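You operate a simulated robot arm through the tools that you are given. There is no shell and no other tool. Be economical: measure what you need, move in short steps, check, and stop when the job is done.

Carry out the task below with a simulated robot arm. There is one attempt and no reset: what you move stays moved.

Task
Put things in order on the despatch bench top. At the end: the teal tag from the despatch bench top stands where the yellow sponge stood; the blue tin from the despatch bench top is in the green tote; the yellow sponge from the despatch bench top stands where the blue tin stood; the grey spindle from the despatch bench top stands where the teal tag stood; whatever was shut is shut again. Leave all else as you found it, and nothing knocked over.
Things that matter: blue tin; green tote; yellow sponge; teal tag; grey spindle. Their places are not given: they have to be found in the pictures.

The check looks at the end state, three seconds after you hand in, the way a careful person would. Anything else that was tipped, shoved, dropped, spilled or broken makes it a failure.

Robot
A 6-joint arm with a two-finger parallel gripper, fixed in place. Base frame: the origin is at the foot of the arm, x ahead of it, y to its left, z up; the work surface is at about z = 0. Lengths are in mm, angles in rad, forces in N, time in s.
With the tool pointing down near the work surface it reaches from about 180 to 460 mm from the base axis. Its first joint turns from -1.222 to 1.222 rad. Payload 1.9 kg.
The TCP is the grasp point between the finger pads, 23 mm short of the fingertips. In the tool frame z runs along the fingers and y along their closing line. Largest opening 94 mm; finger width 38, thickness 10; the body of the gripper, 54 by 96 mm, starts 39 mm behind the TCP.
Orientation is that of the tool frame in the base frame, as a unit quaternion [x, y, z, w]. With the fingers straight down and closing along the base's y, the tool's x points along the base's -x, its y along +y and its z along -z.

Tools
- The arm moves only by the tool jog_arm. Its arguments are lists of equal length, an entry for each row: "delta_rot": the turn, a rotation vector about the tool's x, y, z in rad, a list of three; "travel": the shift along the tool's x, y, z in mm, a list of three; "claw": the closure in counts, from 0 (fully open) to 255 (shut). In form: {"delta_rot": [[rx, ry, rz], ...], "travel": [[x, y, z], ...], "claw": [claw, ...]}. A call has 1 to 8 rows; each row is the pose to reach, as a shift and turn from the pose commanded when the call began, along the tool's axes at that moment. Each row takes 0.2 s and may step no farther than 50 mm and 0.15 rad from the row before; otherwise, or with a gripper value out of range, the whole call is refused. A pose out of reach is approached as far as the arm can. The call stops where the force on the tool passes 40 N (or 10 N more than at its start, if that is more) or the arm is blocked; 0.2 s more then pass. Each finger travels about 108 mm/s and halts on what it meets, pressing with about 26 N; the grip force reading is that of the motor and also rises with nothing between the fingers. The clock runs only during rows and for 0.2 s after the last one: add rows that repeat a pose to give the fingers time. The reply holds the time, the measured pose of the TCP, the force on the tool along the base axes, the opening and the grip force, in the units named above and with some noise.
- Cameras (640 x 400 px; columns grow to the right, rows downward): "scene" is fixed at [77.3, 332.1, 429.5]; the picture's right is [-0.54, -0.84, 0.00], its down [-0.42, 0.27, -0.86] and it looks along [0.73, -0.47, -0.50] (base axes); focal length 214 px, centre (320, 200). "wrist" rides on the gripper at [-39, 0, -44] in the tool frame; the picture's right is [0.00, -1.00, 0.00], its down [0.97, 0.00, -0.24] and it looks along [0.24, 0.00, 0.97] (tool axes); focal length 218 px, centre (320, 200).
- grab_frame(camera): a new picture of that camera. It takes no simulated time.
- measure_at(camera, pixels): there is no depth. For up to 12 entries [column, row, z] of the newest picture of that camera ("zoom" is the newest enlarged one), the place [x, y] in the base frame at which the ray of that pixel passes the height z, good to about 2 mm. It takes no simulated time.
- enlarge(camera, box): a new picture of the part [left, top, right, bottom] of that camera's present view, enlarged. It takes no simulated time.
- finish_job(): hands the job in; it is judged then, once.

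Work in short steps. Measure before you move; look again where a grasp or a placing could have gone wrong, and mend it. You have 80 turns and 38 pictures in all, those below and enlarged ones among them. Open the gripper and draw the arm clear of the work before you hand the job in, unless the task says otherwise; then end with one line.

The tools are called after "Call:" by a JSON object that holds its "method" and its "body". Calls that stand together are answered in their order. jog_arm: Moves the arm, as the interface text tells. Its arguments: {"type":"object","properties":{"delta_rot":{"type":"array"},"travel":{"type":"array"},"claw":{"type":"array"}},"required":["delta_rot","travel","claw"]} The other tools are called the same way: grab_frame (camera) takes a picture; measure_at (camera, pixels) gives the place at which the rays of pixels pass given heights; enlarge (camera, box) takes an enlarged picture of a part of a camera's view; finish_job () hands the job in.

At the start:

```text
time: 0.0
tool_pos: [305.8, 19.7, 367.6]
tool_rot: [0.001, 1.0, 0.001, 0.0]
ft_force: [0.8, -0.9, 0.4]
width: 94.1
grip_force: 0.2
```

scene: 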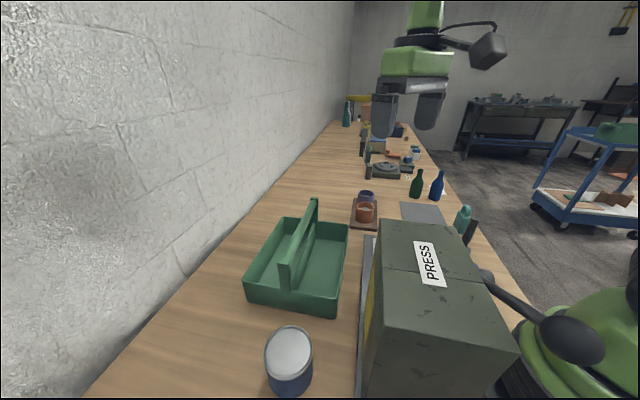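
wrist: 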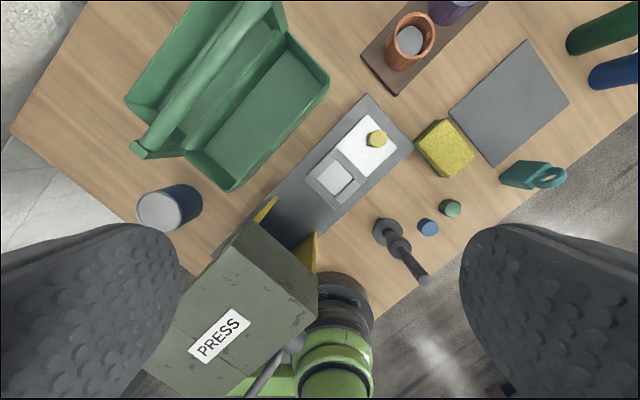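

The wrist picture shows the tin (170,207), tote (230,90), sponge (443,148), teal tag (532,175) and spindle (387,232). I enlarge the relevant areas first.

Call:
{"method": "enlarge", "body": {"camera": "wrist", "box": [340, 80, 600, 300]}}

Call:
{"method": "enlarge", "body": {"camera": "scene", "box": [220, 180, 520, 400]}}

Call:
{"method": "measure_at", "body": {"camera": "wrist", "pixels": [[387, 232, 0], [425, 280, 80], [443, 148, 25], [515, 175, 0], [532, 175, 20], [160, 210, 80], [185, 200, 0], [428, 228, 0], [450, 208, 0], [235, 90, 0], [270, 120, 5], [320, 290, 100]]}}

```text
1.82 times, centred on (470, 190) of wrist
```

zoom: 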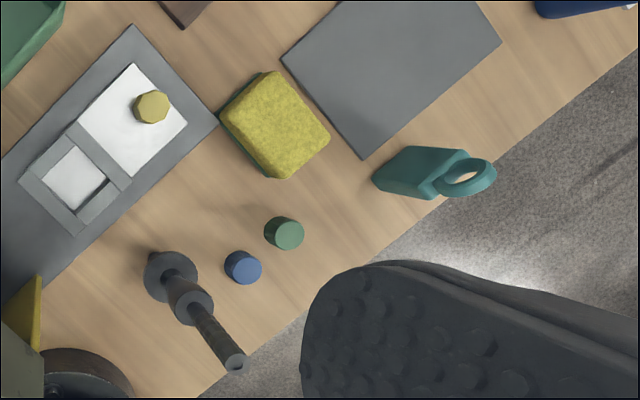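

```text
1.82 times, centred on (370, 290) of scene
```

zoom: 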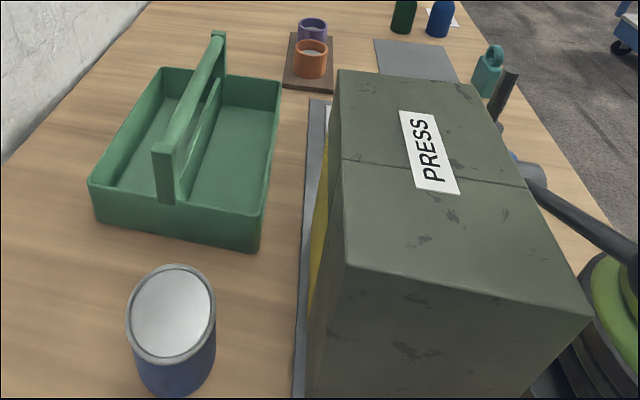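

```text
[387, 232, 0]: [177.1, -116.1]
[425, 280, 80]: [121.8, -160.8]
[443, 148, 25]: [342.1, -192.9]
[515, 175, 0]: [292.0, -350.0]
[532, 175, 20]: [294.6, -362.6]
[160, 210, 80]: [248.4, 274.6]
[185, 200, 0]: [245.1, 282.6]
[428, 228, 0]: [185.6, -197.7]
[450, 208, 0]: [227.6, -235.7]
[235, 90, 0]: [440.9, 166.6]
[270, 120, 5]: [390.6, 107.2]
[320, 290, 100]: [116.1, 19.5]
```

The chain is tin → tote, sponge → tin's place, tag → sponge's place, spindle → tag's place. I move over the tin and tote side for a closer look.

Call:
{"method": "jog_arm", "body": {"delta_rot": [[0, 0, 0], [0, 0, 0], [0, 0, 0], [0, 0, 0], [0, 0, 0], [0, 0, 0]], "travel": [[0, 40, 0], [5, 80, 10], [10, 120, 20], [15, 160, 35], [20, 200, 50], [20, 230, 67]], "claw": [0, 0, 0, 0, 0, 0]}}

Call:
{"method": "grab_frame", "body": {"camera": "wrist"}}

```text
time: 1.4
tool_pos: [284.9, 249.2, 300.5]
tool_rot: [0.002, 1.0, 0.001, 0.001]
ft_force: [-0.4, -0.6, -0.6]
width: 94.0
grip_force: 0.0
```

```text
33 pictures are left
```

wrist: 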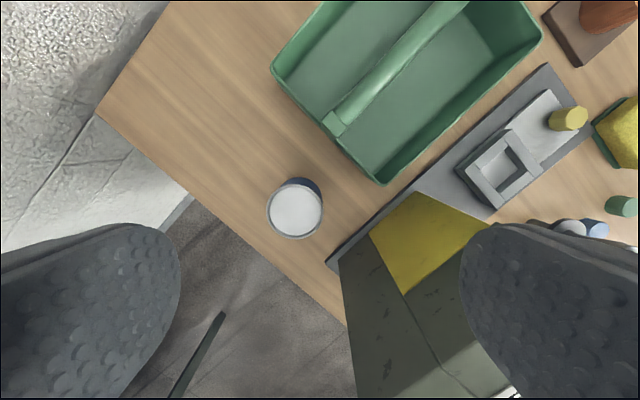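

The tin lid is at (295,210) with its rim from x=267 to 323. I measure it at several heights against the scene view to get its height, plus the tote corners.

Call:
{"method": "measure_at", "body": {"camera": "wrist", "pixels": [[295, 210, 40], [295, 210, 60], [295, 210, 80], [295, 210, 100], [267, 210, 60], [323, 210, 60], [295, 239, 60], [305, 177, 0], [272, 70, 60], [385, 185, 60], [542, 40, 60], [335, 125, 120]]}}

Call:
{"method": "measure_at", "body": {"camera": "scene", "pixels": [[289, 352, 40], [289, 352, 60], [289, 352, 80], [289, 352, 100], [289, 394, 0], [335, 316, 0], [335, 316, 60], [247, 284, 60], [281, 220, 60], [348, 226, 60], [292, 270, 120], [316, 200, 120]]}}

Call:
{"method": "enlarge", "body": {"camera": "wrist", "box": [220, 0, 560, 260]}}

```text
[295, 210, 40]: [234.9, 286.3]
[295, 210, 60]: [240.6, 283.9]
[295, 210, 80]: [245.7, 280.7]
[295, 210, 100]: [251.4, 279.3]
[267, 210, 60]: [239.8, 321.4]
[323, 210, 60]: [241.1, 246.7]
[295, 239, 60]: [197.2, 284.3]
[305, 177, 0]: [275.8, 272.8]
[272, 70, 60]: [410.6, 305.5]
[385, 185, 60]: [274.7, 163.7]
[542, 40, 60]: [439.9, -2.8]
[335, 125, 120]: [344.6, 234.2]
```

```text
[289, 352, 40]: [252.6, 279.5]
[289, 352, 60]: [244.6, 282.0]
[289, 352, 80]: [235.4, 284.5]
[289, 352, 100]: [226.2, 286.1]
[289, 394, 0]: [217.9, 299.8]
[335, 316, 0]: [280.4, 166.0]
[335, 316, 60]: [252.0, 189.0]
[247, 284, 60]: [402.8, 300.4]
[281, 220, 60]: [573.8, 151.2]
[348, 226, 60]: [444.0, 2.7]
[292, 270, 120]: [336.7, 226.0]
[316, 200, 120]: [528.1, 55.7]
```

```text
1.54 times, centred on (390, 130) of wrist
```

zoom: 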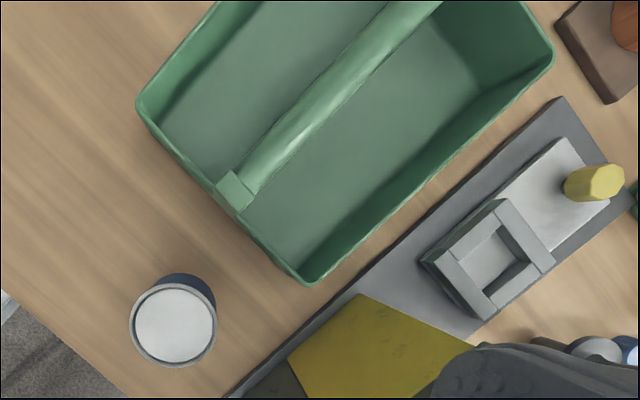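

Both views agree on the tin: about 65 mm tall, centre near (242,283), diameter about 73. The tote's corners are near (274,164), (406,303) and (442,0), turned by 45°. I move above the tin and look again.

Call:
{"method": "jog_arm", "body": {"delta_rot": [[0, 0, 0], [0, 0, 0], [0, 0, 0], [0, 0, 0], [0, 0, 0]], "travel": [[25, 20, 30], [43, 34, 65], [43, 34, 110], [43, 34, 155], [43, 34, 185]], "claw": [0, 0, 0, 0, 0]}}

Call:
{"method": "grab_frame", "body": {"camera": "wrist"}}

```text
time: 2.6
tool_pos: [244.9, 285.4, 115.5]
tool_rot: [0.002, 1.0, 0.001, 0.0]
ft_force: [0.3, -0.4, -0.3]
width: 94.1
grip_force: 0.2
```

```text
31 pictures are left
```

wrist: 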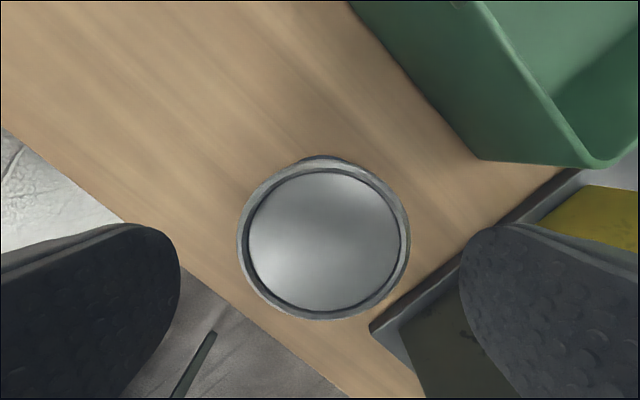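

The rim is centred at about (324,238). I measure it, and the press plate corner at (372,328), for finger clearance.

Call:
{"method": "measure_at", "body": {"camera": "wrist", "pixels": [[324, 238, 65], [238, 238, 65], [410, 238, 65], [324, 319, 65], [324, 160, 65], [372, 328, 10], [372, 328, 0], [580, 170, 10], [400, 335, 20], [325, 155, 0], [480, 160, 0], [610, 165, 60]]}}

```text
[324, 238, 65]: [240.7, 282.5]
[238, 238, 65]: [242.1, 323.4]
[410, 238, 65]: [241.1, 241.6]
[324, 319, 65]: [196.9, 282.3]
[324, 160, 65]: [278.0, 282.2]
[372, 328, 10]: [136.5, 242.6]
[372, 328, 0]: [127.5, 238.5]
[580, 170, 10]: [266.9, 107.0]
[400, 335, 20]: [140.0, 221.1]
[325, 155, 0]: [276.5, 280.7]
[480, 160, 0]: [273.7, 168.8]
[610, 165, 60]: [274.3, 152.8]
```

The tin is about 80 mm wide with its centre near (239,282). The plate is well clear, so I correct by (-5,-3), descend to about z=40 and close.

Call:
{"method": "jog_arm", "body": {"delta_rot": [[0, 0, 0], [0, 0, 0], [0, 0, 0], [0, 0, 0], [0, 0, 0], [0, 0, 0]], "travel": [[5, -3, 0], [5, -3, 35], [5, -3, 72], [5, -3, 72], [5, -3, 72], [5, -3, 72]], "claw": [0, 0, 0, 0, 255, 255]}}

```text
time: 4.0
tool_pos: [240.2, 282.2, 43.7]
tool_rot: [0.001, 1.0, 0.0, 0.0]
ft_force: [-0.2, 0.6, -0.1]
width: 70.7
grip_force: 26.3
```

The grip is firm at 70.7 mm. I lift high and begin turning the tool so its camera side ends up away from the tote handle.

Call:
{"method": "jog_arm", "body": {"delta_rot": [[0, 0, 0], [0, 0, 0], [0, 0, 0.14], [0, 0, 0.28], [0, 0, 0.42], [0, 0, 0.56], [0, 0, 0.7], [0, 0, 0.84]], "travel": [[0, 0, -40], [0, 0, -85], [0, 0, -130], [0, 0, -160], [-20, -20, -170], [-40, -40, -170], [-60, -65, -170], [-80, -90, -170]], "claw": [255, 255, 255, 255, 255, 255, 255, 255]}}

```text
time: 5.8
tool_pos: [318.4, 189.1, 215.5]
tool_rot: [0.409, 0.912, 0.0, 0.0]
ft_force: [-0.1, 0.7, -2.0]
width: 70.9
grip_force: 26.2
```

The tool turned as expected (tool x at 132°; I want about 46°). I keep turning in place.

Call:
{"method": "jog_arm", "body": {"delta_rot": [[0, 0, 0.148], [0, 0, 0.296], [0, 0, 0.444], [0, 0, 0.592], [0, 0, 0.74], [0, 0, 0.888], [0, 0, 1.036], [0, 0, 1.18]], "travel": [[0, 0, 0], [0, 0, 0], [0, 0, 0], [0, 0, 0], [0, 0, 0], [0, 0, 0], [0, 0, 0], [0, 0, 0]], "claw": [255, 255, 255, 255, 255, 255, 255, 255]}}

Call:
{"method": "jog_arm", "body": {"delta_rot": [[0, 0, 0.148], [0, 0, 0.316]], "travel": [[0, 0, 0], [0, 0, 0]], "claw": [255, 255]}}

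Call:
{"method": "grab_frame", "body": {"camera": "wrist"}}

Call:
{"method": "grab_frame", "body": {"camera": "scene"}}

```text
time: 7.6
tool_pos: [320.2, 190.4, 216.2]
tool_rot: [0.848, 0.53, 0.001, 0.0]
ft_force: [0.6, 0.6, -2.9]
width: 71.1
grip_force: 26.3
```

```text
refused: row 2 steps farther than a row can; nothing moved
```

```text
30 pictures are left
```

wrist: 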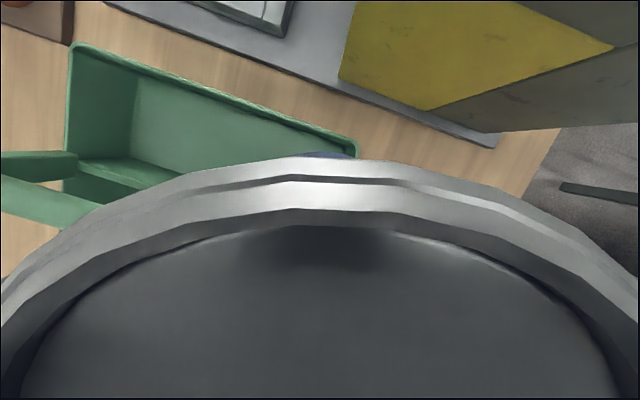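

```text
29 pictures are left
```

scene: 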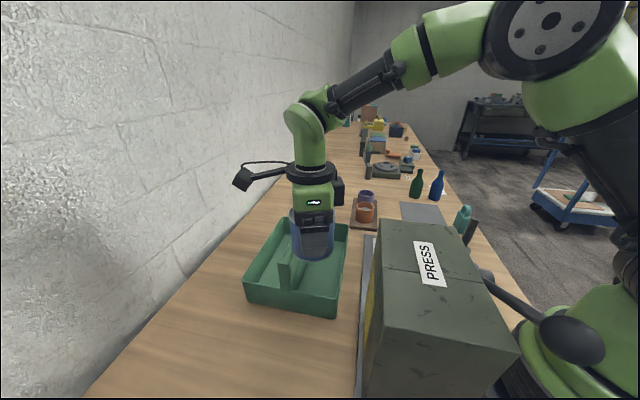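

The second call was refused by a hair. I finish the turn (about 0.31 rad) while shifting toward +v, so that the handle and the near compartment come into the free upper part of the wrist view.

Call:
{"method": "jog_arm", "body": {"delta_rot": [[0, 0, 0.1], [0, 0, 0.21], [0, 0, 0.314]], "travel": [[20, 5, -15], [40, 10, -25], [58, 18, -35]], "claw": [255, 255, 255]}}

Call:
{"method": "grab_frame", "body": {"camera": "wrist"}}

```text
time: 8.4
tool_pos: [360.4, 235.7, 249.3]
tool_rot: [0.92, 0.391, 0.0, -0.001]
ft_force: [-0.3, 0.0, -2.8]
width: 71.0
grip_force: 26.1
```

```text
28 pictures are left
```

wrist: 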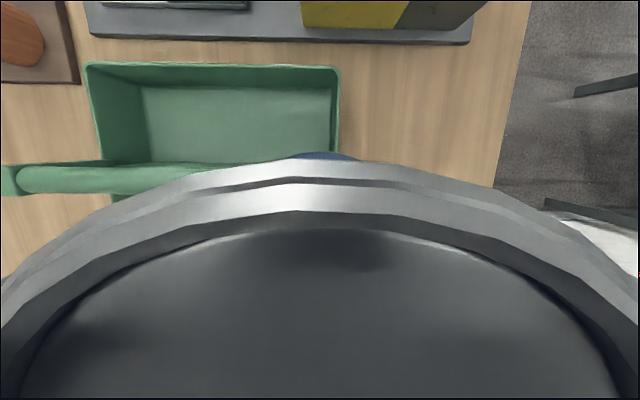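

The tool is aligned with the tote. I measure the rim, floor edges and handle edges.

Call:
{"method": "measure_at", "body": {"camera": "wrist", "pixels": [[90, 65, 60], [338, 68, 60], [335, 68, 60], [215, 66, 60], [215, 71, 60], [215, 88, 4], [142, 88, 4], [330, 90, 4], [40, 167, 115], [40, 193, 115], [160, 165, 115], [232, 162, 4]]}}

Call:
{"method": "enlarge", "body": {"camera": "wrist", "box": [60, 40, 360, 220]}}

```text
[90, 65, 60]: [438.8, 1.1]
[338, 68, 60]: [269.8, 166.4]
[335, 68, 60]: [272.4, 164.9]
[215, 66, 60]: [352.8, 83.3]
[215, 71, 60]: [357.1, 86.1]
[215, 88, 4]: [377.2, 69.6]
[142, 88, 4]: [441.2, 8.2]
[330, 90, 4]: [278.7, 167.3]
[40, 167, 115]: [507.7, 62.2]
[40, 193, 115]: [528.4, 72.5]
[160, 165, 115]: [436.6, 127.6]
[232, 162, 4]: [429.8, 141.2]
```

```text
2.13 times, centred on (210, 130) of wrist
```

zoom: 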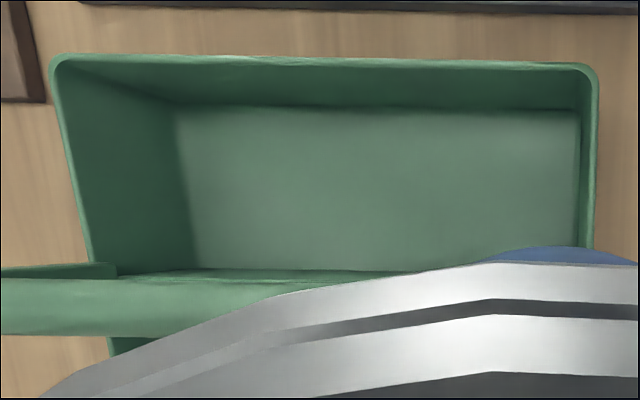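

In tote axes the compartment spans v≈311–395 (handle edge) and u≈85–310, so I aim for v=352, u=175. I move there high first, then partly down.

Call:
{"method": "jog_arm", "body": {"delta_rot": [[0, 0, 0], [0, 0, 0], [0, 0, 0], [0, 0, 0], [0, 0, 0]], "travel": [[-25, 27, 0], [-50, 55, 0], [-67.5, 79, 0], [-67.5, 79, 35], [-67.5, 79, 65]], "claw": [255, 255, 255, 255, 255]}}

Call:
{"method": "enlarge", "body": {"camera": "scene", "box": [220, 160, 420, 330]}}

Call:
{"method": "grab_frame", "body": {"camera": "wrist"}}

```text
time: 9.6
tool_pos: [372.4, 132.7, 184.9]
tool_rot: [0.92, 0.391, 0.001, -0.001]
ft_force: [0.1, 0.7, -2.5]
width: 71.1
grip_force: 25.6
```

```text
2.35 times, centred on (320, 245) of scene
```

zoom: 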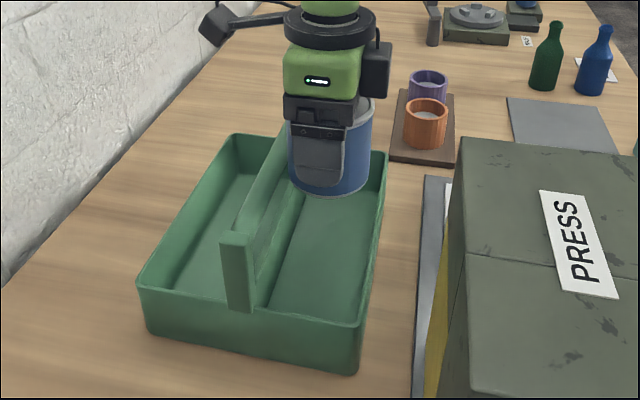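

```text
25 pictures are left
```

wrist: 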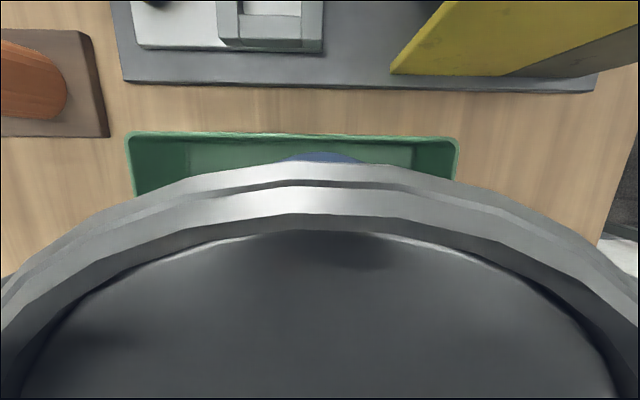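

The tin hangs over the middle of the near compartment with handle clearance. I nudge -2 mm in tool x and descend to just above the floor.

Call:
{"method": "jog_arm", "body": {"delta_rot": [[0, 0, 0], [0, 0, 0], [0, 0, 0], [0, 0, 0], [0, 0, 0]], "travel": [[-2, 0, 25], [-2, 0, 50], [-2, 0, 75], [-2, 0, 100], [-2, 0, 125]], "claw": [255, 255, 255, 255, 255]}}

Call:
{"method": "enlarge", "body": {"camera": "scene", "box": [220, 160, 420, 330]}}

```text
time: 10.8
tool_pos: [370.8, 131.9, 59.8]
tool_rot: [0.92, 0.392, 0.001, -0.001]
ft_force: [-0.9, 0.3, -2.3]
width: 70.8
grip_force: 25.4
```

```text
2.35 times, centred on (320, 245) of scene
```

zoom: 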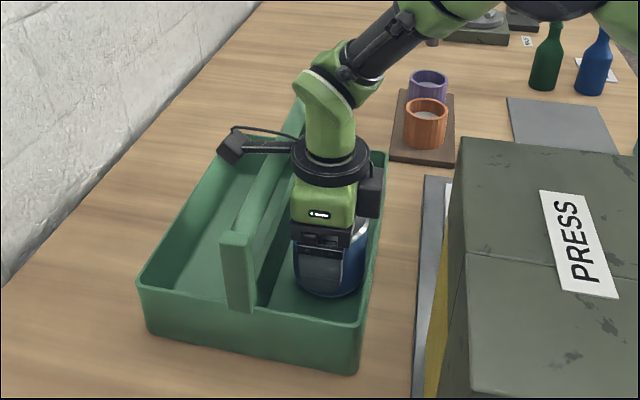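

No contact yet, with about 12 mm to go. I lower in small steps to the floor.

Call:
{"method": "jog_arm", "body": {"delta_rot": [[0, 0, 0], [0, 0, 0], [0, 0, 0], [0, 0, 0]], "travel": [[0, 0, 4], [0, 0, 8], [0, 0, 10], [0, 0, 12]], "claw": [255, 255, 255, 255]}}

```text
time: 11.7
tool_pos: [373.5, 132.1, 53.6]
tool_rot: [0.92, 0.392, 0.007, 0.0]
ft_force: [-0.3, 1.3, 3.4]
width: 71.3
grip_force: 26.2
stopped in row 4: the force on the tool passed its limit (the readings are from after the stop); the commanded pose is now the measured one
```

It made contact around z≈52. I look closely before releasing.

Call:
{"method": "enlarge", "body": {"camera": "scene", "box": [260, 200, 380, 300]}}

Call:
{"method": "enlarge", "body": {"camera": "wrist", "box": [0, 0, 640, 200]}}

```text
4.00 times, centred on (320, 250) of scene
```

zoom: 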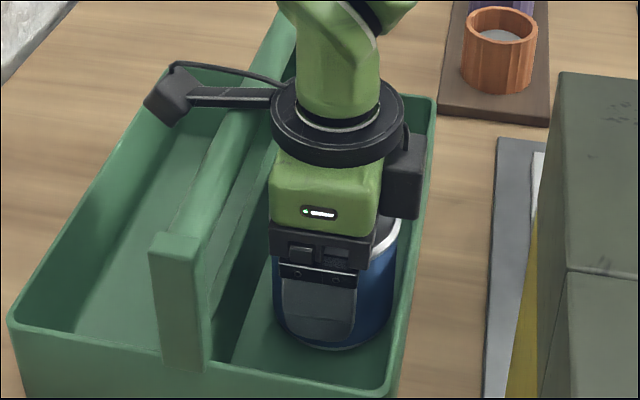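

```text
1.00 times, centred on (320, 100) of wrist
```

zoom: 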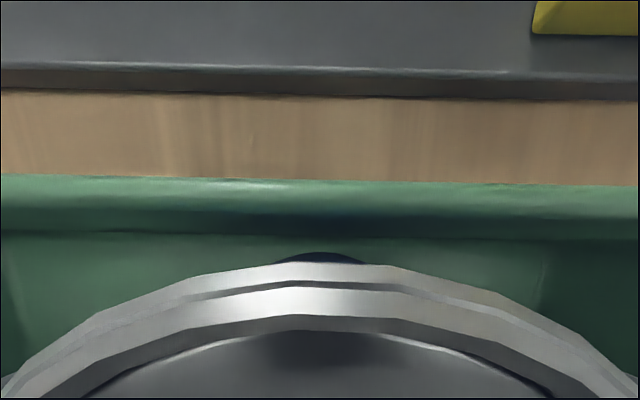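

The tin sits at or just above the floor between wall and divider. I release slowly and look.

Call:
{"method": "jog_arm", "body": {"delta_rot": [[0, 0, 0], [0, 0, 0], [0, 0, 0], [0, 0, 0]], "travel": [[0, 0, 0], [0, 0, 0], [0, 0, 0], [0, 0, 0]], "claw": [60, 30, 0, 0]}}

Call:
{"method": "jog_arm", "body": {"delta_rot": [[0, 0, 0], [0, 0, 0], [0, 0, 0], [0, 0, 0], [0, 0, 0]], "travel": [[0, 0, -20], [0, 0, -60], [0, 0, -105], [0, 0, -150], [0, 0, -195]], "claw": [0, 0, 0, 0, 0]}}

Call:
{"method": "grab_frame", "body": {"camera": "wrist"}}

```text
time: 12.7
tool_pos: [373.8, 131.0, 54.7]
tool_rot: [0.92, 0.392, 0.007, 0.0]
ft_force: [2.3, 1.8, 10.2]
width: 93.9
grip_force: 0.1
```

```text
time: 13.9
tool_pos: [370.4, 129.1, 247.6]
tool_rot: [0.92, 0.392, 0.005, 0.0]
ft_force: [0.2, -0.4, -0.3]
width: 94.0
grip_force: 0.1
```

```text
21 pictures are left
```

wrist: 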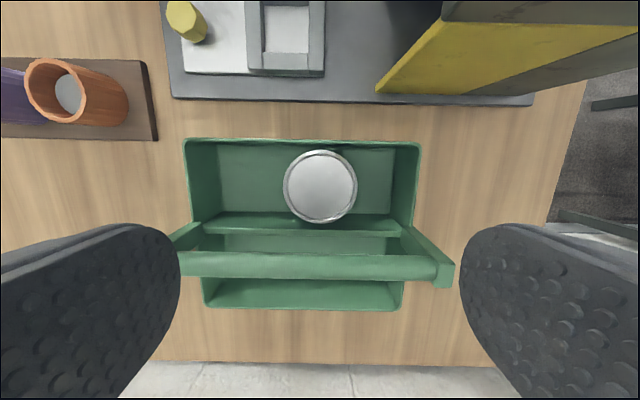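

The tin now stands in the near compartment. I check that the tote did not shift and that the tin sits level.

Call:
{"method": "measure_at", "body": {"camera": "wrist", "pixels": [[420, 143, 60], [184, 142, 60], [300, 140, 60], [320, 187, 72], [450, 270, 115]]}}

Call:
{"method": "enlarge", "body": {"camera": "scene", "box": [220, 180, 520, 400]}}

```text
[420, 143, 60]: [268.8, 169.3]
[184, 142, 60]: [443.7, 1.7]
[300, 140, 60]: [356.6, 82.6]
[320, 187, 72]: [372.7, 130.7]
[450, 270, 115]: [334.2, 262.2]
```

```text
1.82 times, centred on (370, 290) of scene
```

zoom: 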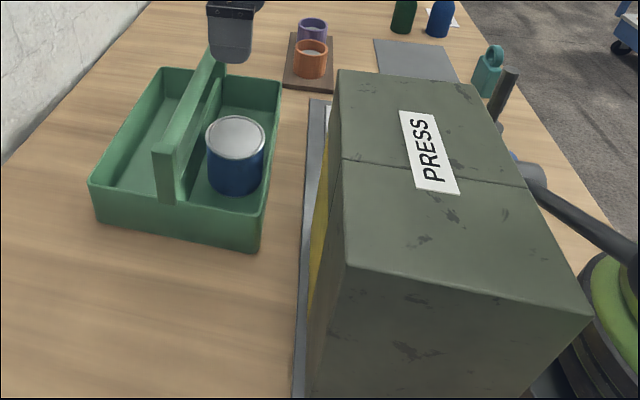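

The tote is unmoved and the tin stands level. Next I go over the sponge near (342,-193), keeping this yaw since the sponge's short side lies nearly along the tool y.

Call:
{"method": "jog_arm", "body": {"delta_rot": [[0, 0, 0], [0, 0, 0], [0, 0, 0], [0, 0, 0], [0, 0, 0], [0, 0, 0], [0, 0, 0]], "travel": [[-34.7, 25.5, 0], [-69.4, 51, 0], [-104, 76.5, 0], [-138.7, 102, 0], [-173.4, 127.5, 0], [-208, 153, 0], [-242.8, 178.6, 0]], "claw": [0, 0, 0, 0, 0, 0, 0]}}

Call:
{"method": "grab_frame", "body": {"camera": "wrist"}}

```text
time: 15.5
tool_pos: [330.8, -167.7, 246.9]
tool_rot: [0.919, 0.393, 0.007, -0.001]
ft_force: [-0.3, 0.7, 0.1]
width: 94.0
grip_force: 0.1
```

```text
19 pictures are left
```

wrist: 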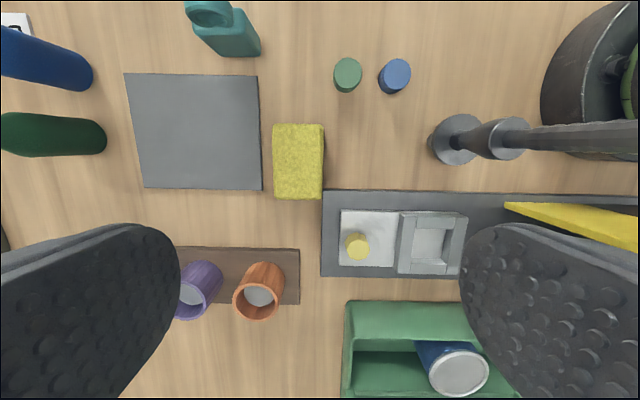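

The sponge top is at (273–324, 125–199), well aligned with the tool. I measure it at several heights, plus the tag and spindle.

Call:
{"method": "measure_at", "body": {"camera": "wrist", "pixels": [[298.5, 162, 15], [298.5, 162, 25], [298.5, 162, 35], [273, 162, 25], [324, 162, 25], [298, 125, 25], [298, 199, 25], [457, 140, 5], [437, 140, 0], [245, 55, 0], [260, 45, 0], [205, 55, 0]]}}

Call:
{"method": "enlarge", "body": {"camera": "wrist", "box": [170, 0, 350, 210]}}

```text
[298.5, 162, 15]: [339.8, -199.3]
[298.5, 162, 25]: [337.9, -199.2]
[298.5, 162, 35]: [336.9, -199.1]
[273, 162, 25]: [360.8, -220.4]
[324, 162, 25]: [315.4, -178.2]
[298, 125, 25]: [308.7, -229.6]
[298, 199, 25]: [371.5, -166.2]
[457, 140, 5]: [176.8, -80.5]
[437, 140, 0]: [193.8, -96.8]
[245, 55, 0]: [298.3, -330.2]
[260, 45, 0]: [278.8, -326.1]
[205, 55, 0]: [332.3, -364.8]
```

```text
1.90 times, centred on (260, 105) of wrist
```

zoom: 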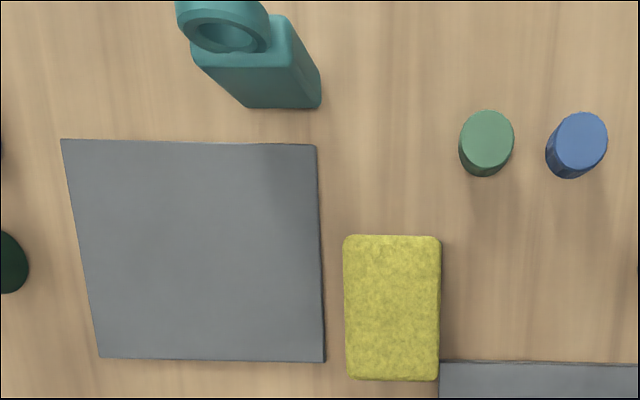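

The sponge's centre is about (338.5,-199), roughly 62×89 mm with the long side along tool x. I take out the small tool tilt, move over it and go down to z≈110.

Call:
{"method": "jog_arm", "body": {"delta_rot": [[0, -0.014, 0], [0, -0.014, 0], [0, -0.014, 0], [0, -0.014, 0]], "travel": [[-17, 27, 0], [-17.5, 27, 45], [-18, 27, 90], [-18.5, 27, 135]], "claw": [0, 0, 0, 0]}}

Call:
{"method": "grab_frame", "body": {"camera": "wrist"}}

```text
time: 16.5
tool_pos: [339.8, -197.5, 112.8]
tool_rot: [0.92, 0.392, -0.001, 0.002]
ft_force: [0.3, -0.8, 0.4]
width: 93.9
grip_force: 0.0
```

```text
17 pictures are left
```

wrist: 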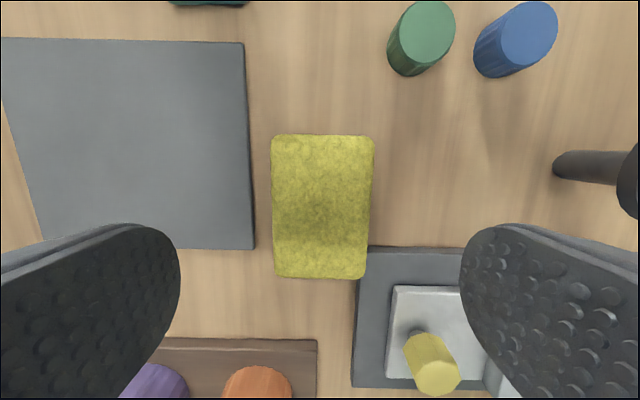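

Sponge top centre is now near (322,206). I check it and the plate edge and knob against the finger positions.

Call:
{"method": "measure_at", "body": {"camera": "wrist", "pixels": [[322, 206, 30], [322, 206, 40], [272, 206, 30], [373, 206, 30], [322, 135, 30], [322, 279, 30], [370, 248, 8], [440, 248, 8], [432, 372, 45], [255, 246, 2], [272, 275, 0]]}}

```text
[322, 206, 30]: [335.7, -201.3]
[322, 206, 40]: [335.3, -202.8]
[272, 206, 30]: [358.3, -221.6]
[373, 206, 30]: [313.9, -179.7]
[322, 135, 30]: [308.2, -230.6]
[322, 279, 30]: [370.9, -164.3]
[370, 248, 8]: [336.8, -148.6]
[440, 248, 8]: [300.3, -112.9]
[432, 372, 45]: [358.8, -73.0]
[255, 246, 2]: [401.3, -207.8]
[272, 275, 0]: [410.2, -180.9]
```

Centred within 1 mm, and the plate is about 14 mm clear of the finger. I descend to z≈28 and close.

Call:
{"method": "jog_arm", "body": {"delta_rot": [[0, 0, 0], [0, 0, 0], [0, 0, 0], [0, 0, 0], [0, 0, 0]], "travel": [[0, 0, 42], [0, 0, 84], [0, 0, 84], [0, 0, 84], [0, 0, 84]], "claw": [0, 0, 0, 255, 255]}}

```text
time: 17.7
tool_pos: [340.9, -199.6, 30.9]
tool_rot: [0.92, 0.392, 0.0, 0.003]
ft_force: [0.0, -0.3, 0.4]
width: 59.2
grip_force: 25.5
```

The sponge is gripped at 59 mm. I lift straight up and retrace the high path past the press.

Call:
{"method": "jog_arm", "body": {"delta_rot": [[0, 0, 0], [0, 0, 0], [0, 0, 0], [0, 0, 0], [0, 0, 0]], "travel": [[0, 0, -40], [0, 0, -85], [0, 0, -130], [0, 0, -175], [0, 0, -218]], "claw": [255, 255, 255, 255, 255]}}

Call:
{"method": "jog_arm", "body": {"delta_rot": [[0, 0, 0], [0, 0, 0], [0, 0, 0], [0, 0, 0], [0, 0, 0], [0, 0, 0], [0, 0, 0]], "travel": [[33.7, -26.7, 0], [67.4, -53.4, 0], [101, -80, 0], [135, -107, 0], [168.6, -133.6, 0], [202, -160, 0], [236, -187, 0]], "claw": [255, 255, 255, 255, 255, 255, 255]}}

```text
time: 18.9
tool_pos: [338.6, -201.5, 247.3]
tool_rot: [0.919, 0.393, -0.001, 0.003]
ft_force: [0.5, 0.1, 0.0]
width: 58.9
grip_force: 25.7
```

```text
time: 20.5
tool_pos: [367.2, 98.9, 244.0]
tool_rot: [0.92, 0.392, 0.0, 0.003]
ft_force: [0.2, 0.4, 0.0]
width: 58.6
grip_force: 26.4
```

Now on toward the tin's old place at (240,282), still high. I watch whether the wrist keeps its orientation.

Call:
{"method": "jog_arm", "body": {"delta_rot": [[0, 0, 0], [0, 0, 0], [0, 0, 0], [0, 0, 0], [0, 0, 0]], "travel": [[8.7, -43.7, 0], [17.4, -87.3, 0], [26, -131, 0], [35, -174.6, 0], [43.6, -218.3, 0]], "claw": [255, 255, 255, 255, 255]}}

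```text
time: 21.7
tool_pos: [241.0, 283.3, 244.0]
tool_rot: [0.92, 0.392, -0.001, 0.002]
ft_force: [-0.1, -0.3, -0.4]
width: 59.1
grip_force: 26.2
```

Orientation held and the position is right. I descend to z≈60 and look from the scene camera.

Call:
{"method": "jog_arm", "body": {"delta_rot": [[0, 0, 0], [0, 0, 0], [0, 0, 0], [0, 0, 0]], "travel": [[0, 0, 46], [0, 0, 92], [0, 0, 138], [0, 0, 184]], "claw": [255, 255, 255, 255]}}

Call:
{"method": "grab_frame", "body": {"camera": "scene"}}

```text
time: 22.7
tool_pos: [241.1, 283.2, 59.9]
tool_rot: [0.919, 0.395, -0.003, 0.0]
ft_force: [0.0, -0.4, 0.3]
width: 58.7
grip_force: 26.1
```

```text
16 pictures are left
```

scene: 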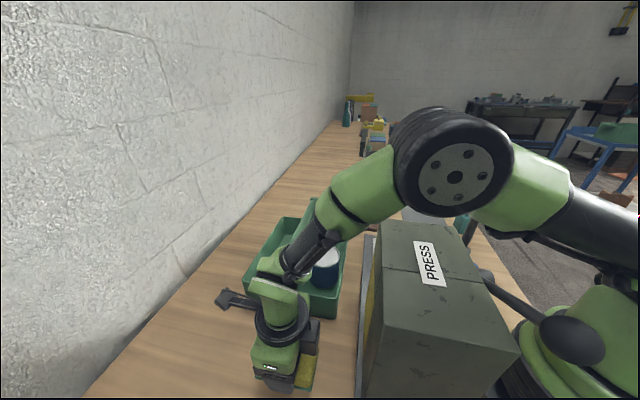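

Clear all round. I lower the remaining ~28 mm, release and rise.

Call:
{"method": "jog_arm", "body": {"delta_rot": [[0, 0, 0], [0, 0, 0], [0, 0, 0], [0, 0, 0]], "travel": [[0, 0, 15], [0, 0, 23], [0, 0, 26], [0, 0, 28]], "claw": [255, 255, 255, 255]}}

Call:
{"method": "jog_arm", "body": {"delta_rot": [[0, 0, 0], [0, 0, 0], [0, 0, 0]], "travel": [[0, 0, 0], [0, 0, 0], [0, 0, 0]], "claw": [50, 0, 0]}}

Call:
{"method": "jog_arm", "body": {"delta_rot": [[0, 0, 0], [0, 0, 0], [0, 0, 0], [0, 0, 0], [0, 0, 0]], "travel": [[0, 0, -40], [0, 0, -85], [0, 0, -130], [0, 0, -175], [0, 0, -215]], "claw": [0, 0, 0, 0, 0]}}

Call:
{"method": "grab_frame", "body": {"camera": "wrist"}}

```text
time: 23.7
tool_pos: [243.2, 281.5, 31.6]
tool_rot: [0.919, 0.395, -0.003, -0.002]
ft_force: [-0.1, 0.0, -0.4]
width: 59.1
grip_force: 25.8
```

```text
time: 24.5
tool_pos: [242.5, 281.7, 30.8]
tool_rot: [0.919, 0.395, -0.003, -0.001]
ft_force: [0.4, 0.3, 0.2]
width: 94.1
grip_force: 0.1
```

```text
time: 25.7
tool_pos: [238.8, 282.0, 244.8]
tool_rot: [0.92, 0.392, -0.001, 0.003]
ft_force: [-0.6, 1.1, -0.9]
width: 94.4
grip_force: 0.0
```

```text
15 pictures are left
```

wrist: 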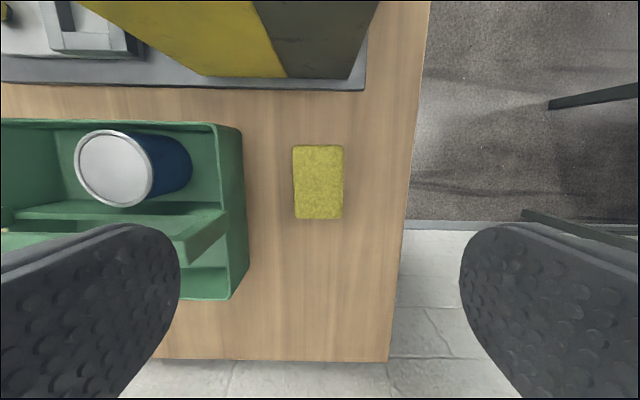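

The sponge stands well on the tin's old place. I go back along the high path toward the tag.

Call:
{"method": "jog_arm", "body": {"delta_rot": [[0, 0, 0], [0, 0, 0], [0, 0, 0], [0, 0, 0], [0, 0, 0]], "travel": [[-8.7, 43.7, 0], [-17.4, 87.3, 0], [-26, 131, 0], [-35, 174.6, 0], [-43.6, 218.3, 0]], "claw": [0, 0, 0, 0, 0]}}

Call:
{"method": "jog_arm", "body": {"delta_rot": [[0, 0, 0], [0, 0, 0], [0, 0, 0], [0, 0, 0], [0, 0, 0], [0, 0, 0], [0, 0, 0], [0, 0, 0]], "travel": [[-38, 25, 0], [-76, 50, 0], [-114, 75, 0], [-152, 100, 0], [-190, 125, 0], [-228, 150, 0], [-262, 170, 0], [-290, 175, 0]], "claw": [0, 0, 0, 0, 0, 0, 0, 0]}}

Call:
{"method": "grab_frame", "body": {"camera": "wrist"}}

```text
time: 26.9
tool_pos: [368.4, 100.9, 245.1]
tool_rot: [0.919, 0.394, 0.0, 0.002]
ft_force: [-0.2, -0.1, 0.0]
width: 93.9
grip_force: 0.0
```

```text
time: 28.7
tool_pos: [294.1, -230.4, 250.9]
tool_rot: [0.919, 0.393, -0.001, 0.003]
ft_force: [0.9, 0.2, 0.5]
width: 93.8
grip_force: 0.1
```

```text
14 pictures are left
```

wrist: 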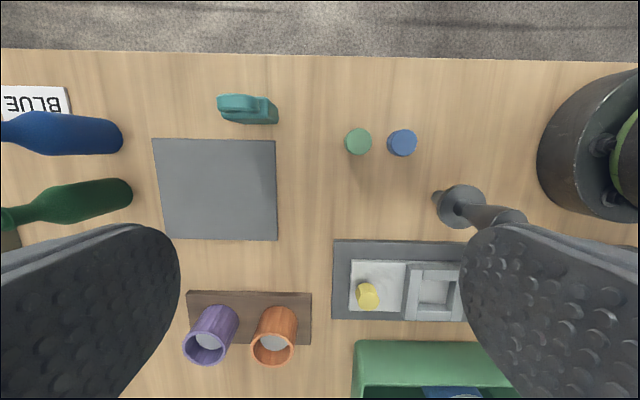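

Call:
{"method": "enlarge", "body": {"camera": "wrist", "box": [200, 70, 300, 140]}}

Call:
{"method": "measure_at", "body": {"camera": "wrist", "pixels": [[278, 124, 0], [278, 98, 0], [278, 110, 0], [240, 125, 0], [250, 98, 0], [240, 102, 60], [255, 105, 40], [462, 206, 5], [439, 206, 5], [485, 206, 5], [335, 242, 8]]}}

```text
5.71 times, centred on (250, 105) of wrist
```

zoom: 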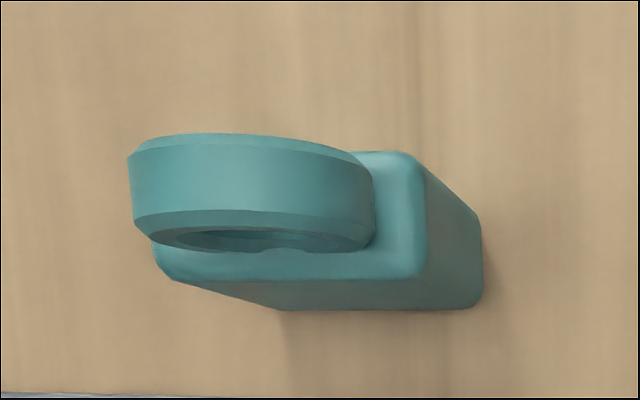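

```text
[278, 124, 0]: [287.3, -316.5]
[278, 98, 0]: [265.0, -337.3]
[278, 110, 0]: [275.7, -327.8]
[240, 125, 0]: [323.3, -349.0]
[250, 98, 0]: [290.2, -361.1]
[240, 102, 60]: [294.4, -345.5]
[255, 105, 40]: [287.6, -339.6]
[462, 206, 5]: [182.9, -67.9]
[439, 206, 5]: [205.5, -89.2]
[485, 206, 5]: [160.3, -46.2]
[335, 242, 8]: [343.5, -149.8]
```

The tag's base is about 46×20 mm, centred near (297,-339), with its broad side along tool y. I enlarge the scene view to get its height.

Call:
{"method": "enlarge", "body": {"camera": "scene", "box": [420, 180, 510, 260]}}

```text
5.00 times, centred on (465, 220) of scene
```

zoom: 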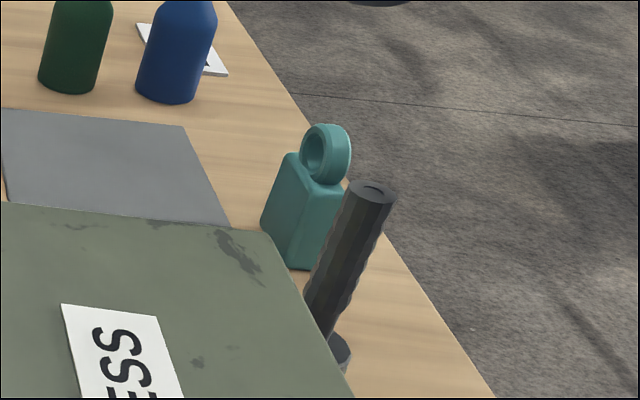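

I measure the ring top, the box top and the spindle top against heights.

Call:
{"method": "measure_at", "body": {"camera": "zoom", "pixels": [[325, 125, 60], [325, 125, 75], [325, 125, 90], [315, 170, 40], [315, 170, 50], [315, 170, 60], [372, 190, 100], [372, 190, 120], [372, 190, 140], [372, 190, 160], [290, 258, 0], [340, 365, 20]]}}

```text
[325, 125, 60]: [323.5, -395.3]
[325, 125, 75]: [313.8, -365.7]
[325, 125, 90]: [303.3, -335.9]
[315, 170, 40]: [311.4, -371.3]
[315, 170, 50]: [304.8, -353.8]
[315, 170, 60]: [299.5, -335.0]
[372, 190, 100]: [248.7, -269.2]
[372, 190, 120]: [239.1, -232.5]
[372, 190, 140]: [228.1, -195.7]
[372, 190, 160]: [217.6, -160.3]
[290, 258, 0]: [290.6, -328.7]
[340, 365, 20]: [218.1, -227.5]
```

The ring top is at about z=89 and the box top at about z=58, so I'll grasp at z≈56. I move above the tag at z≈145 and check.

Call:
{"method": "jog_arm", "body": {"delta_rot": [[0, 0, 0], [0, 0, 0], [0, 0, 0], [0, 0, 0]], "travel": [[-25, 26, 20], [-50, 52, 45], [-76, 78, 75], [-76, 78, 106]], "claw": [0, 0, 0, 0]}}

Call:
{"method": "grab_frame", "body": {"camera": "wrist"}}

```text
time: 29.7
tool_pos: [295.7, -337.4, 141.7]
tool_rot: [0.92, 0.393, 0.0, 0.002]
ft_force: [0.3, -0.4, -1.1]
width: 94.0
grip_force: 0.0
```

```text
11 pictures are left
```

wrist: 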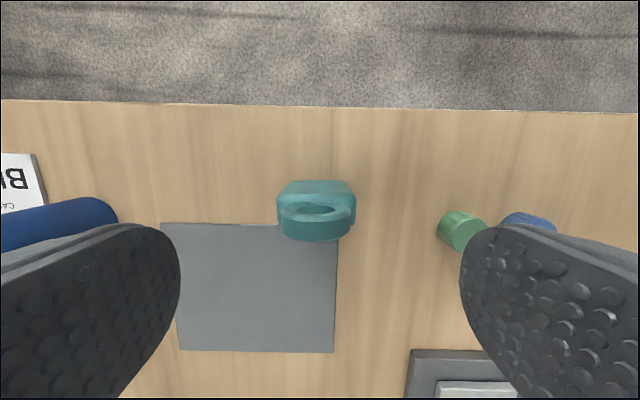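

The tag is nearly centred between the fingers. I measure its box edges (277–355) and base back edge (y≈181).

Call:
{"method": "measure_at", "body": {"camera": "wrist", "pixels": [[277, 205, 55], [355, 205, 55], [316, 194, 58], [316, 181, 0], [290, 181, 0], [345, 181, 0], [316, 240, 80], [316, 203, 85], [462, 225, 35]]}}

```text
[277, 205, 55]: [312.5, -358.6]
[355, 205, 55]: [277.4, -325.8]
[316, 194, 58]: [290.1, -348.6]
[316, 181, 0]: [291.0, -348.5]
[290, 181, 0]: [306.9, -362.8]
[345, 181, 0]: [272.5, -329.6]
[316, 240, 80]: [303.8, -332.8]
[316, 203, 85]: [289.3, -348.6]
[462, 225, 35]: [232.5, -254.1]
```

Shift 3 mm in y and -1 in x, descend to z≈56 and close gently on the box.

Call:
{"method": "jog_arm", "body": {"delta_rot": [[0, 0, 0], [0, 0, 0], [0, 0, 0], [0, 0, 0], [0, 0, 0], [0, 0, 0]], "travel": [[-1, 3, 20], [-1, 3, 55], [-1, 3, 86], [-1, 3, 86], [-1, 3, 86], [-1, 3, 86]], "claw": [0, 0, 0, 0, 255, 255]}}

```text
time: 31.1
tool_pos: [297.9, -342.7, 55.2]
tool_rot: [0.92, 0.392, -0.001, 0.002]
ft_force: [-1.1, -0.1, -0.5]
width: 49.3
grip_force: 25.8
```

The tag is held at 49 mm. I lift, carry it to the sponge's old place and come down to just above the bench.

Call:
{"method": "jog_arm", "body": {"delta_rot": [[0, 0, 0], [0, 0, 0], [0, 0, 0], [0, 0, 0], [0, 0, 0], [0, 0, 0], [0, 0, 0], [0, 0, 0]], "travel": [[0, 0, -30], [0, 0, -70], [0, 0, -95], [40, -20, -95], [80, -41, -95], [120, -62, -95], [131.5, -67.6, -60], [131.5, -67.6, -20]], "claw": [255, 255, 255, 255, 255, 255, 255, 255]}}

Call:
{"method": "grab_frame", "body": {"camera": "wrist"}}

```text
time: 32.9
tool_pos: [343.1, -199.9, 76.1]
tool_rot: [0.92, 0.392, -0.001, 0.003]
ft_force: [-0.4, 0.0, -1.0]
width: 49.4
grip_force: 25.9
```

```text
10 pictures are left
```

wrist: 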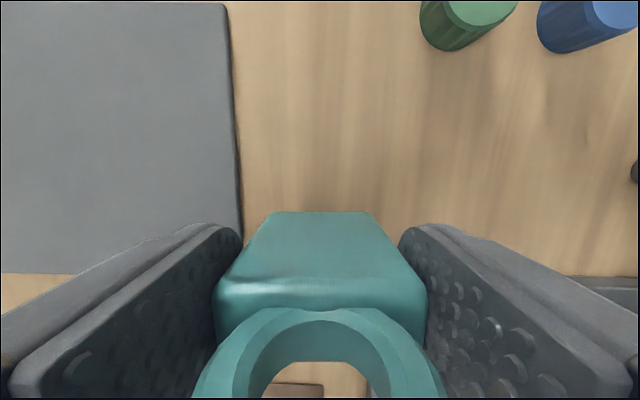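

The tag hangs upright over the spot. I lower the last ~20 mm with a small correction, then release.

Call:
{"method": "jog_arm", "body": {"delta_rot": [[0, 0, 0], [0, 0, 0], [0, 0, 0], [0, 0, 0]], "travel": [[-1, -2, 10], [-1, -2, 16], [-1, -2, 18], [-1, -2, 19.5]], "claw": [255, 255, 255, 255]}}

Call:
{"method": "jog_arm", "body": {"delta_rot": [[0, 0, 0], [0, 0, 0], [0, 0, 0], [0, 0, 0]], "travel": [[0, 0, 0], [0, 0, 0], [0, 0, 0], [0, 0, 0]], "claw": [110, 70, 0, 0]}}

Call:
{"method": "jog_arm", "body": {"delta_rot": [[0, 0, 0], [0, 0, 0], [0, 0, 0], [0, 0, 0]], "travel": [[0, 0, -45], [0, 0, -90], [-20, -30, -135], [-45, -60, -165]], "claw": [0, 0, 0, 0]}}

Call:
{"method": "grab_frame", "body": {"camera": "wrist"}}

```text
time: 33.9
tool_pos: [339.1, -200.1, 56.3]
tool_rot: [0.92, 0.393, -0.001, 0.003]
ft_force: [0.9, -0.1, -0.7]
width: 49.4
grip_force: 26.4
```

```text
time: 34.9
tool_pos: [338.8, -201.3, 57.7]
tool_rot: [0.92, 0.392, 0.0, 0.003]
ft_force: [0.3, 1.1, 0.0]
width: 93.9
grip_force: 0.0
```

```text
refused: row 3 steps farther than a row can; nothing moved
```

```text
9 pictures are left
```

wrist: 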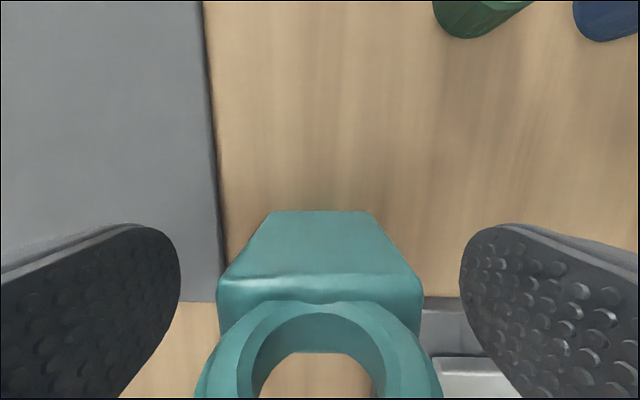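

The tag stands released. I rise (in legal steps) and shift toward the spindle for a closer look from above.

Call:
{"method": "jog_arm", "body": {"delta_rot": [[0, 0, 0], [0, 0, 0], [0, 0, 0], [0, 0, 0], [0, 0, 0], [0, 0, 0], [0, 0, 0]], "travel": [[0, 0, -45], [0, 0, -90], [0, 0, -135], [0, 0, -180], [-10, -35, -200], [-20, -70, -220], [-25, -100, -230]], "claw": [0, 0, 0, 0, 0, 0, 0]}}

Call:
{"method": "grab_frame", "body": {"camera": "wrist"}}

```text
time: 36.5
tool_pos: [249.2, -147.3, 285.4]
tool_rot: [0.92, 0.393, -0.001, 0.002]
ft_force: [-0.6, 0.4, 0.8]
width: 94.3
grip_force: 0.1
```

```text
8 pictures are left
```

wrist: 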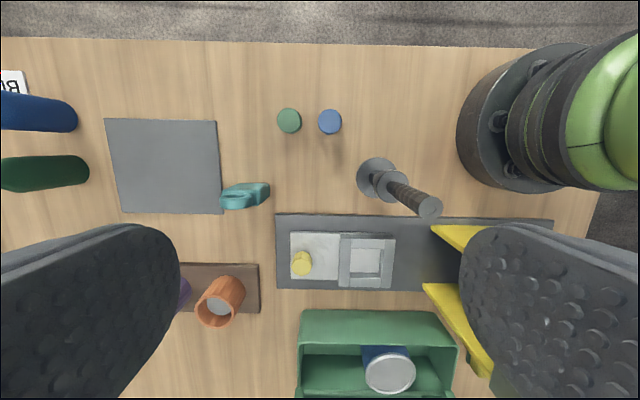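

The tag stands at its new place. I enlarge the spindle at (375,175)–(430,207).

Call:
{"method": "enlarge", "body": {"camera": "wrist", "box": [340, 140, 460, 230]}}

Call:
{"method": "measure_at", "body": {"camera": "wrist", "pixels": [[375, 176, 0], [375, 176, 20], [375, 176, 50], [388, 186, 40], [388, 186, 60], [388, 186, 80], [428, 207, 140], [428, 207, 170], [428, 207, 190], [375, 218, 8], [247, 195, 50]]}}

```text
4.44 times, centred on (400, 185) of wrist
```

zoom: 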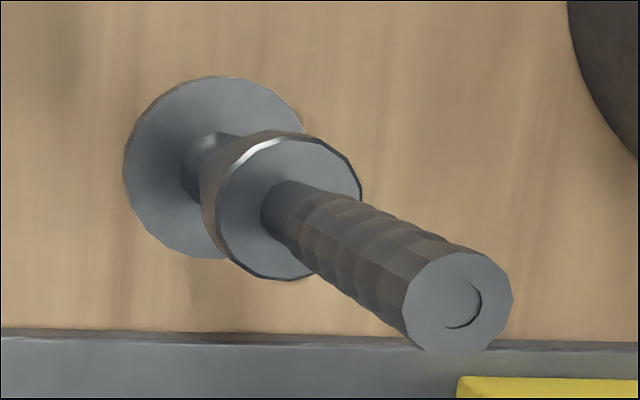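

```text
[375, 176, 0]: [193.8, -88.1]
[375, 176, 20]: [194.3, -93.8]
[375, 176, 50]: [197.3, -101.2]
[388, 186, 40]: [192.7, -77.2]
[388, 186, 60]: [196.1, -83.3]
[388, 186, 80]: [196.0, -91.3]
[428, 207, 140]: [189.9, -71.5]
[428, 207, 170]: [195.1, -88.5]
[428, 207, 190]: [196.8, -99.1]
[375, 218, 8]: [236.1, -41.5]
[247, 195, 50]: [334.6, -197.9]
```

Matching rays from three views puts the spindle upright at about (197.5,-100): a thin foot, a disc at z≈50, a collar at z≈103, a handle up to z≈190. I'll grip the handle at z≈162, so I move above it first and check centring.

Call:
{"method": "jog_arm", "body": {"delta_rot": [[0, 0, 0], [0, 0, 0], [0, 0, 0], [0, 0, 0]], "travel": [[-1, -35, 0], [-2.5, -69.4, 0], [-2.5, -69.4, 30], [-2.5, -69.4, 52]], "claw": [0, 0, 0, 0]}}

Call:
{"method": "grab_frame", "body": {"camera": "wrist"}}

```text
time: 37.5
tool_pos: [198.2, -102.1, 235.0]
tool_rot: [0.92, 0.392, 0.0, 0.003]
ft_force: [-0.6, 1.4, 0.1]
width: 94.1
grip_force: 0.1
```

```text
6 pictures are left
```

wrist: 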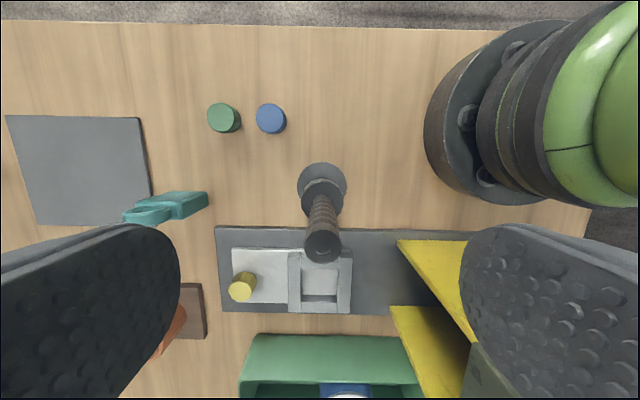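

The spindle's column (x≈321–323) is centred between the fingers. I check its offset along tool x.

Call:
{"method": "measure_at", "body": {"camera": "wrist", "pixels": [[323, 245, 185], [323, 245, 190], [323, 245, 195], [322, 183, 50], [320, 190, 100], [304, 245, 190], [342, 245, 190]]}}

```text
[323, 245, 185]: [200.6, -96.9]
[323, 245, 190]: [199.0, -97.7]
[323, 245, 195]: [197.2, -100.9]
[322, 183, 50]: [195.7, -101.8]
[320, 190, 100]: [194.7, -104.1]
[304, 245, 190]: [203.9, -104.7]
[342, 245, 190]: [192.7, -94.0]
```

Within 1–2 mm. I descend to z≈162 and close in stages on the handle.

Call:
{"method": "jog_arm", "body": {"delta_rot": [[0, 0, 0], [0, 0, 0], [0, 0, 0], [0, 0, 0], [0, 0, 0], [0, 0, 0], [0, 0, 0], [0, 0, 0]], "travel": [[0, -1, 25], [0, -1, 50], [0, -1, 73], [0, -1, 73], [0, -1, 73], [0, -1, 73], [0, -1, 73], [0, -1, 73]], "claw": [0, 0, 0, 120, 180, 200, 215, 255]}}

Call:
{"method": "jog_arm", "body": {"delta_rot": [[0, 0, 0]], "travel": [[0, 0, 0]], "claw": [255]}}

```text
time: 39.3
tool_pos: [198.4, -101.3, 162.0]
tool_rot: [0.92, 0.393, 0.0, 0.004]
ft_force: [0.3, -0.2, -0.5]
width: 15.7
grip_force: 25.8
```

```text
time: 39.7
tool_pos: [197.6, -100.8, 161.0]
tool_rot: [0.92, 0.393, 0.0, 0.003]
ft_force: [-0.5, 0.0, 0.3]
width: 15.7
grip_force: 25.7
```

The handle is held at 15.7 mm. I lift 75 mm and look at whether it hangs straight.

Call:
{"method": "jog_arm", "body": {"delta_rot": [[0, 0, 0], [0, 0, 0], [0, 0, 0], [0, 0, 0], [0, 0, 0]], "travel": [[0, 0, -10], [0, 0, -30], [0, 0, -50], [0, 0, -70], [0, 0, -75]], "claw": [255, 255, 255, 255, 255]}}

Call:
{"method": "grab_frame", "body": {"camera": "wrist"}}

```text
time: 40.9
tool_pos: [196.6, -101.7, 237.5]
tool_rot: [0.919, 0.393, -0.001, 0.003]
ft_force: [-1.3, 0.7, -2.9]
width: 15.9
grip_force: 26.3
```

```text
5 pictures are left
```

wrist: 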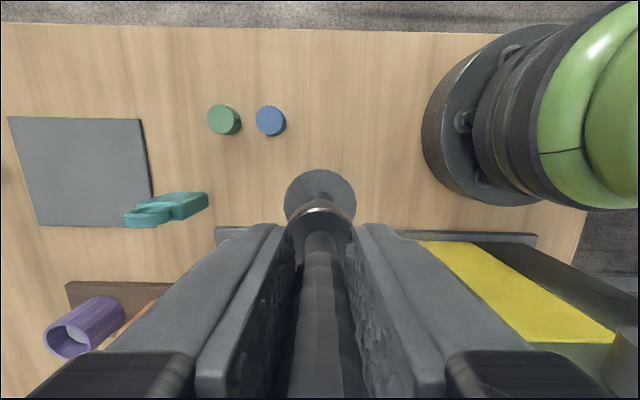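

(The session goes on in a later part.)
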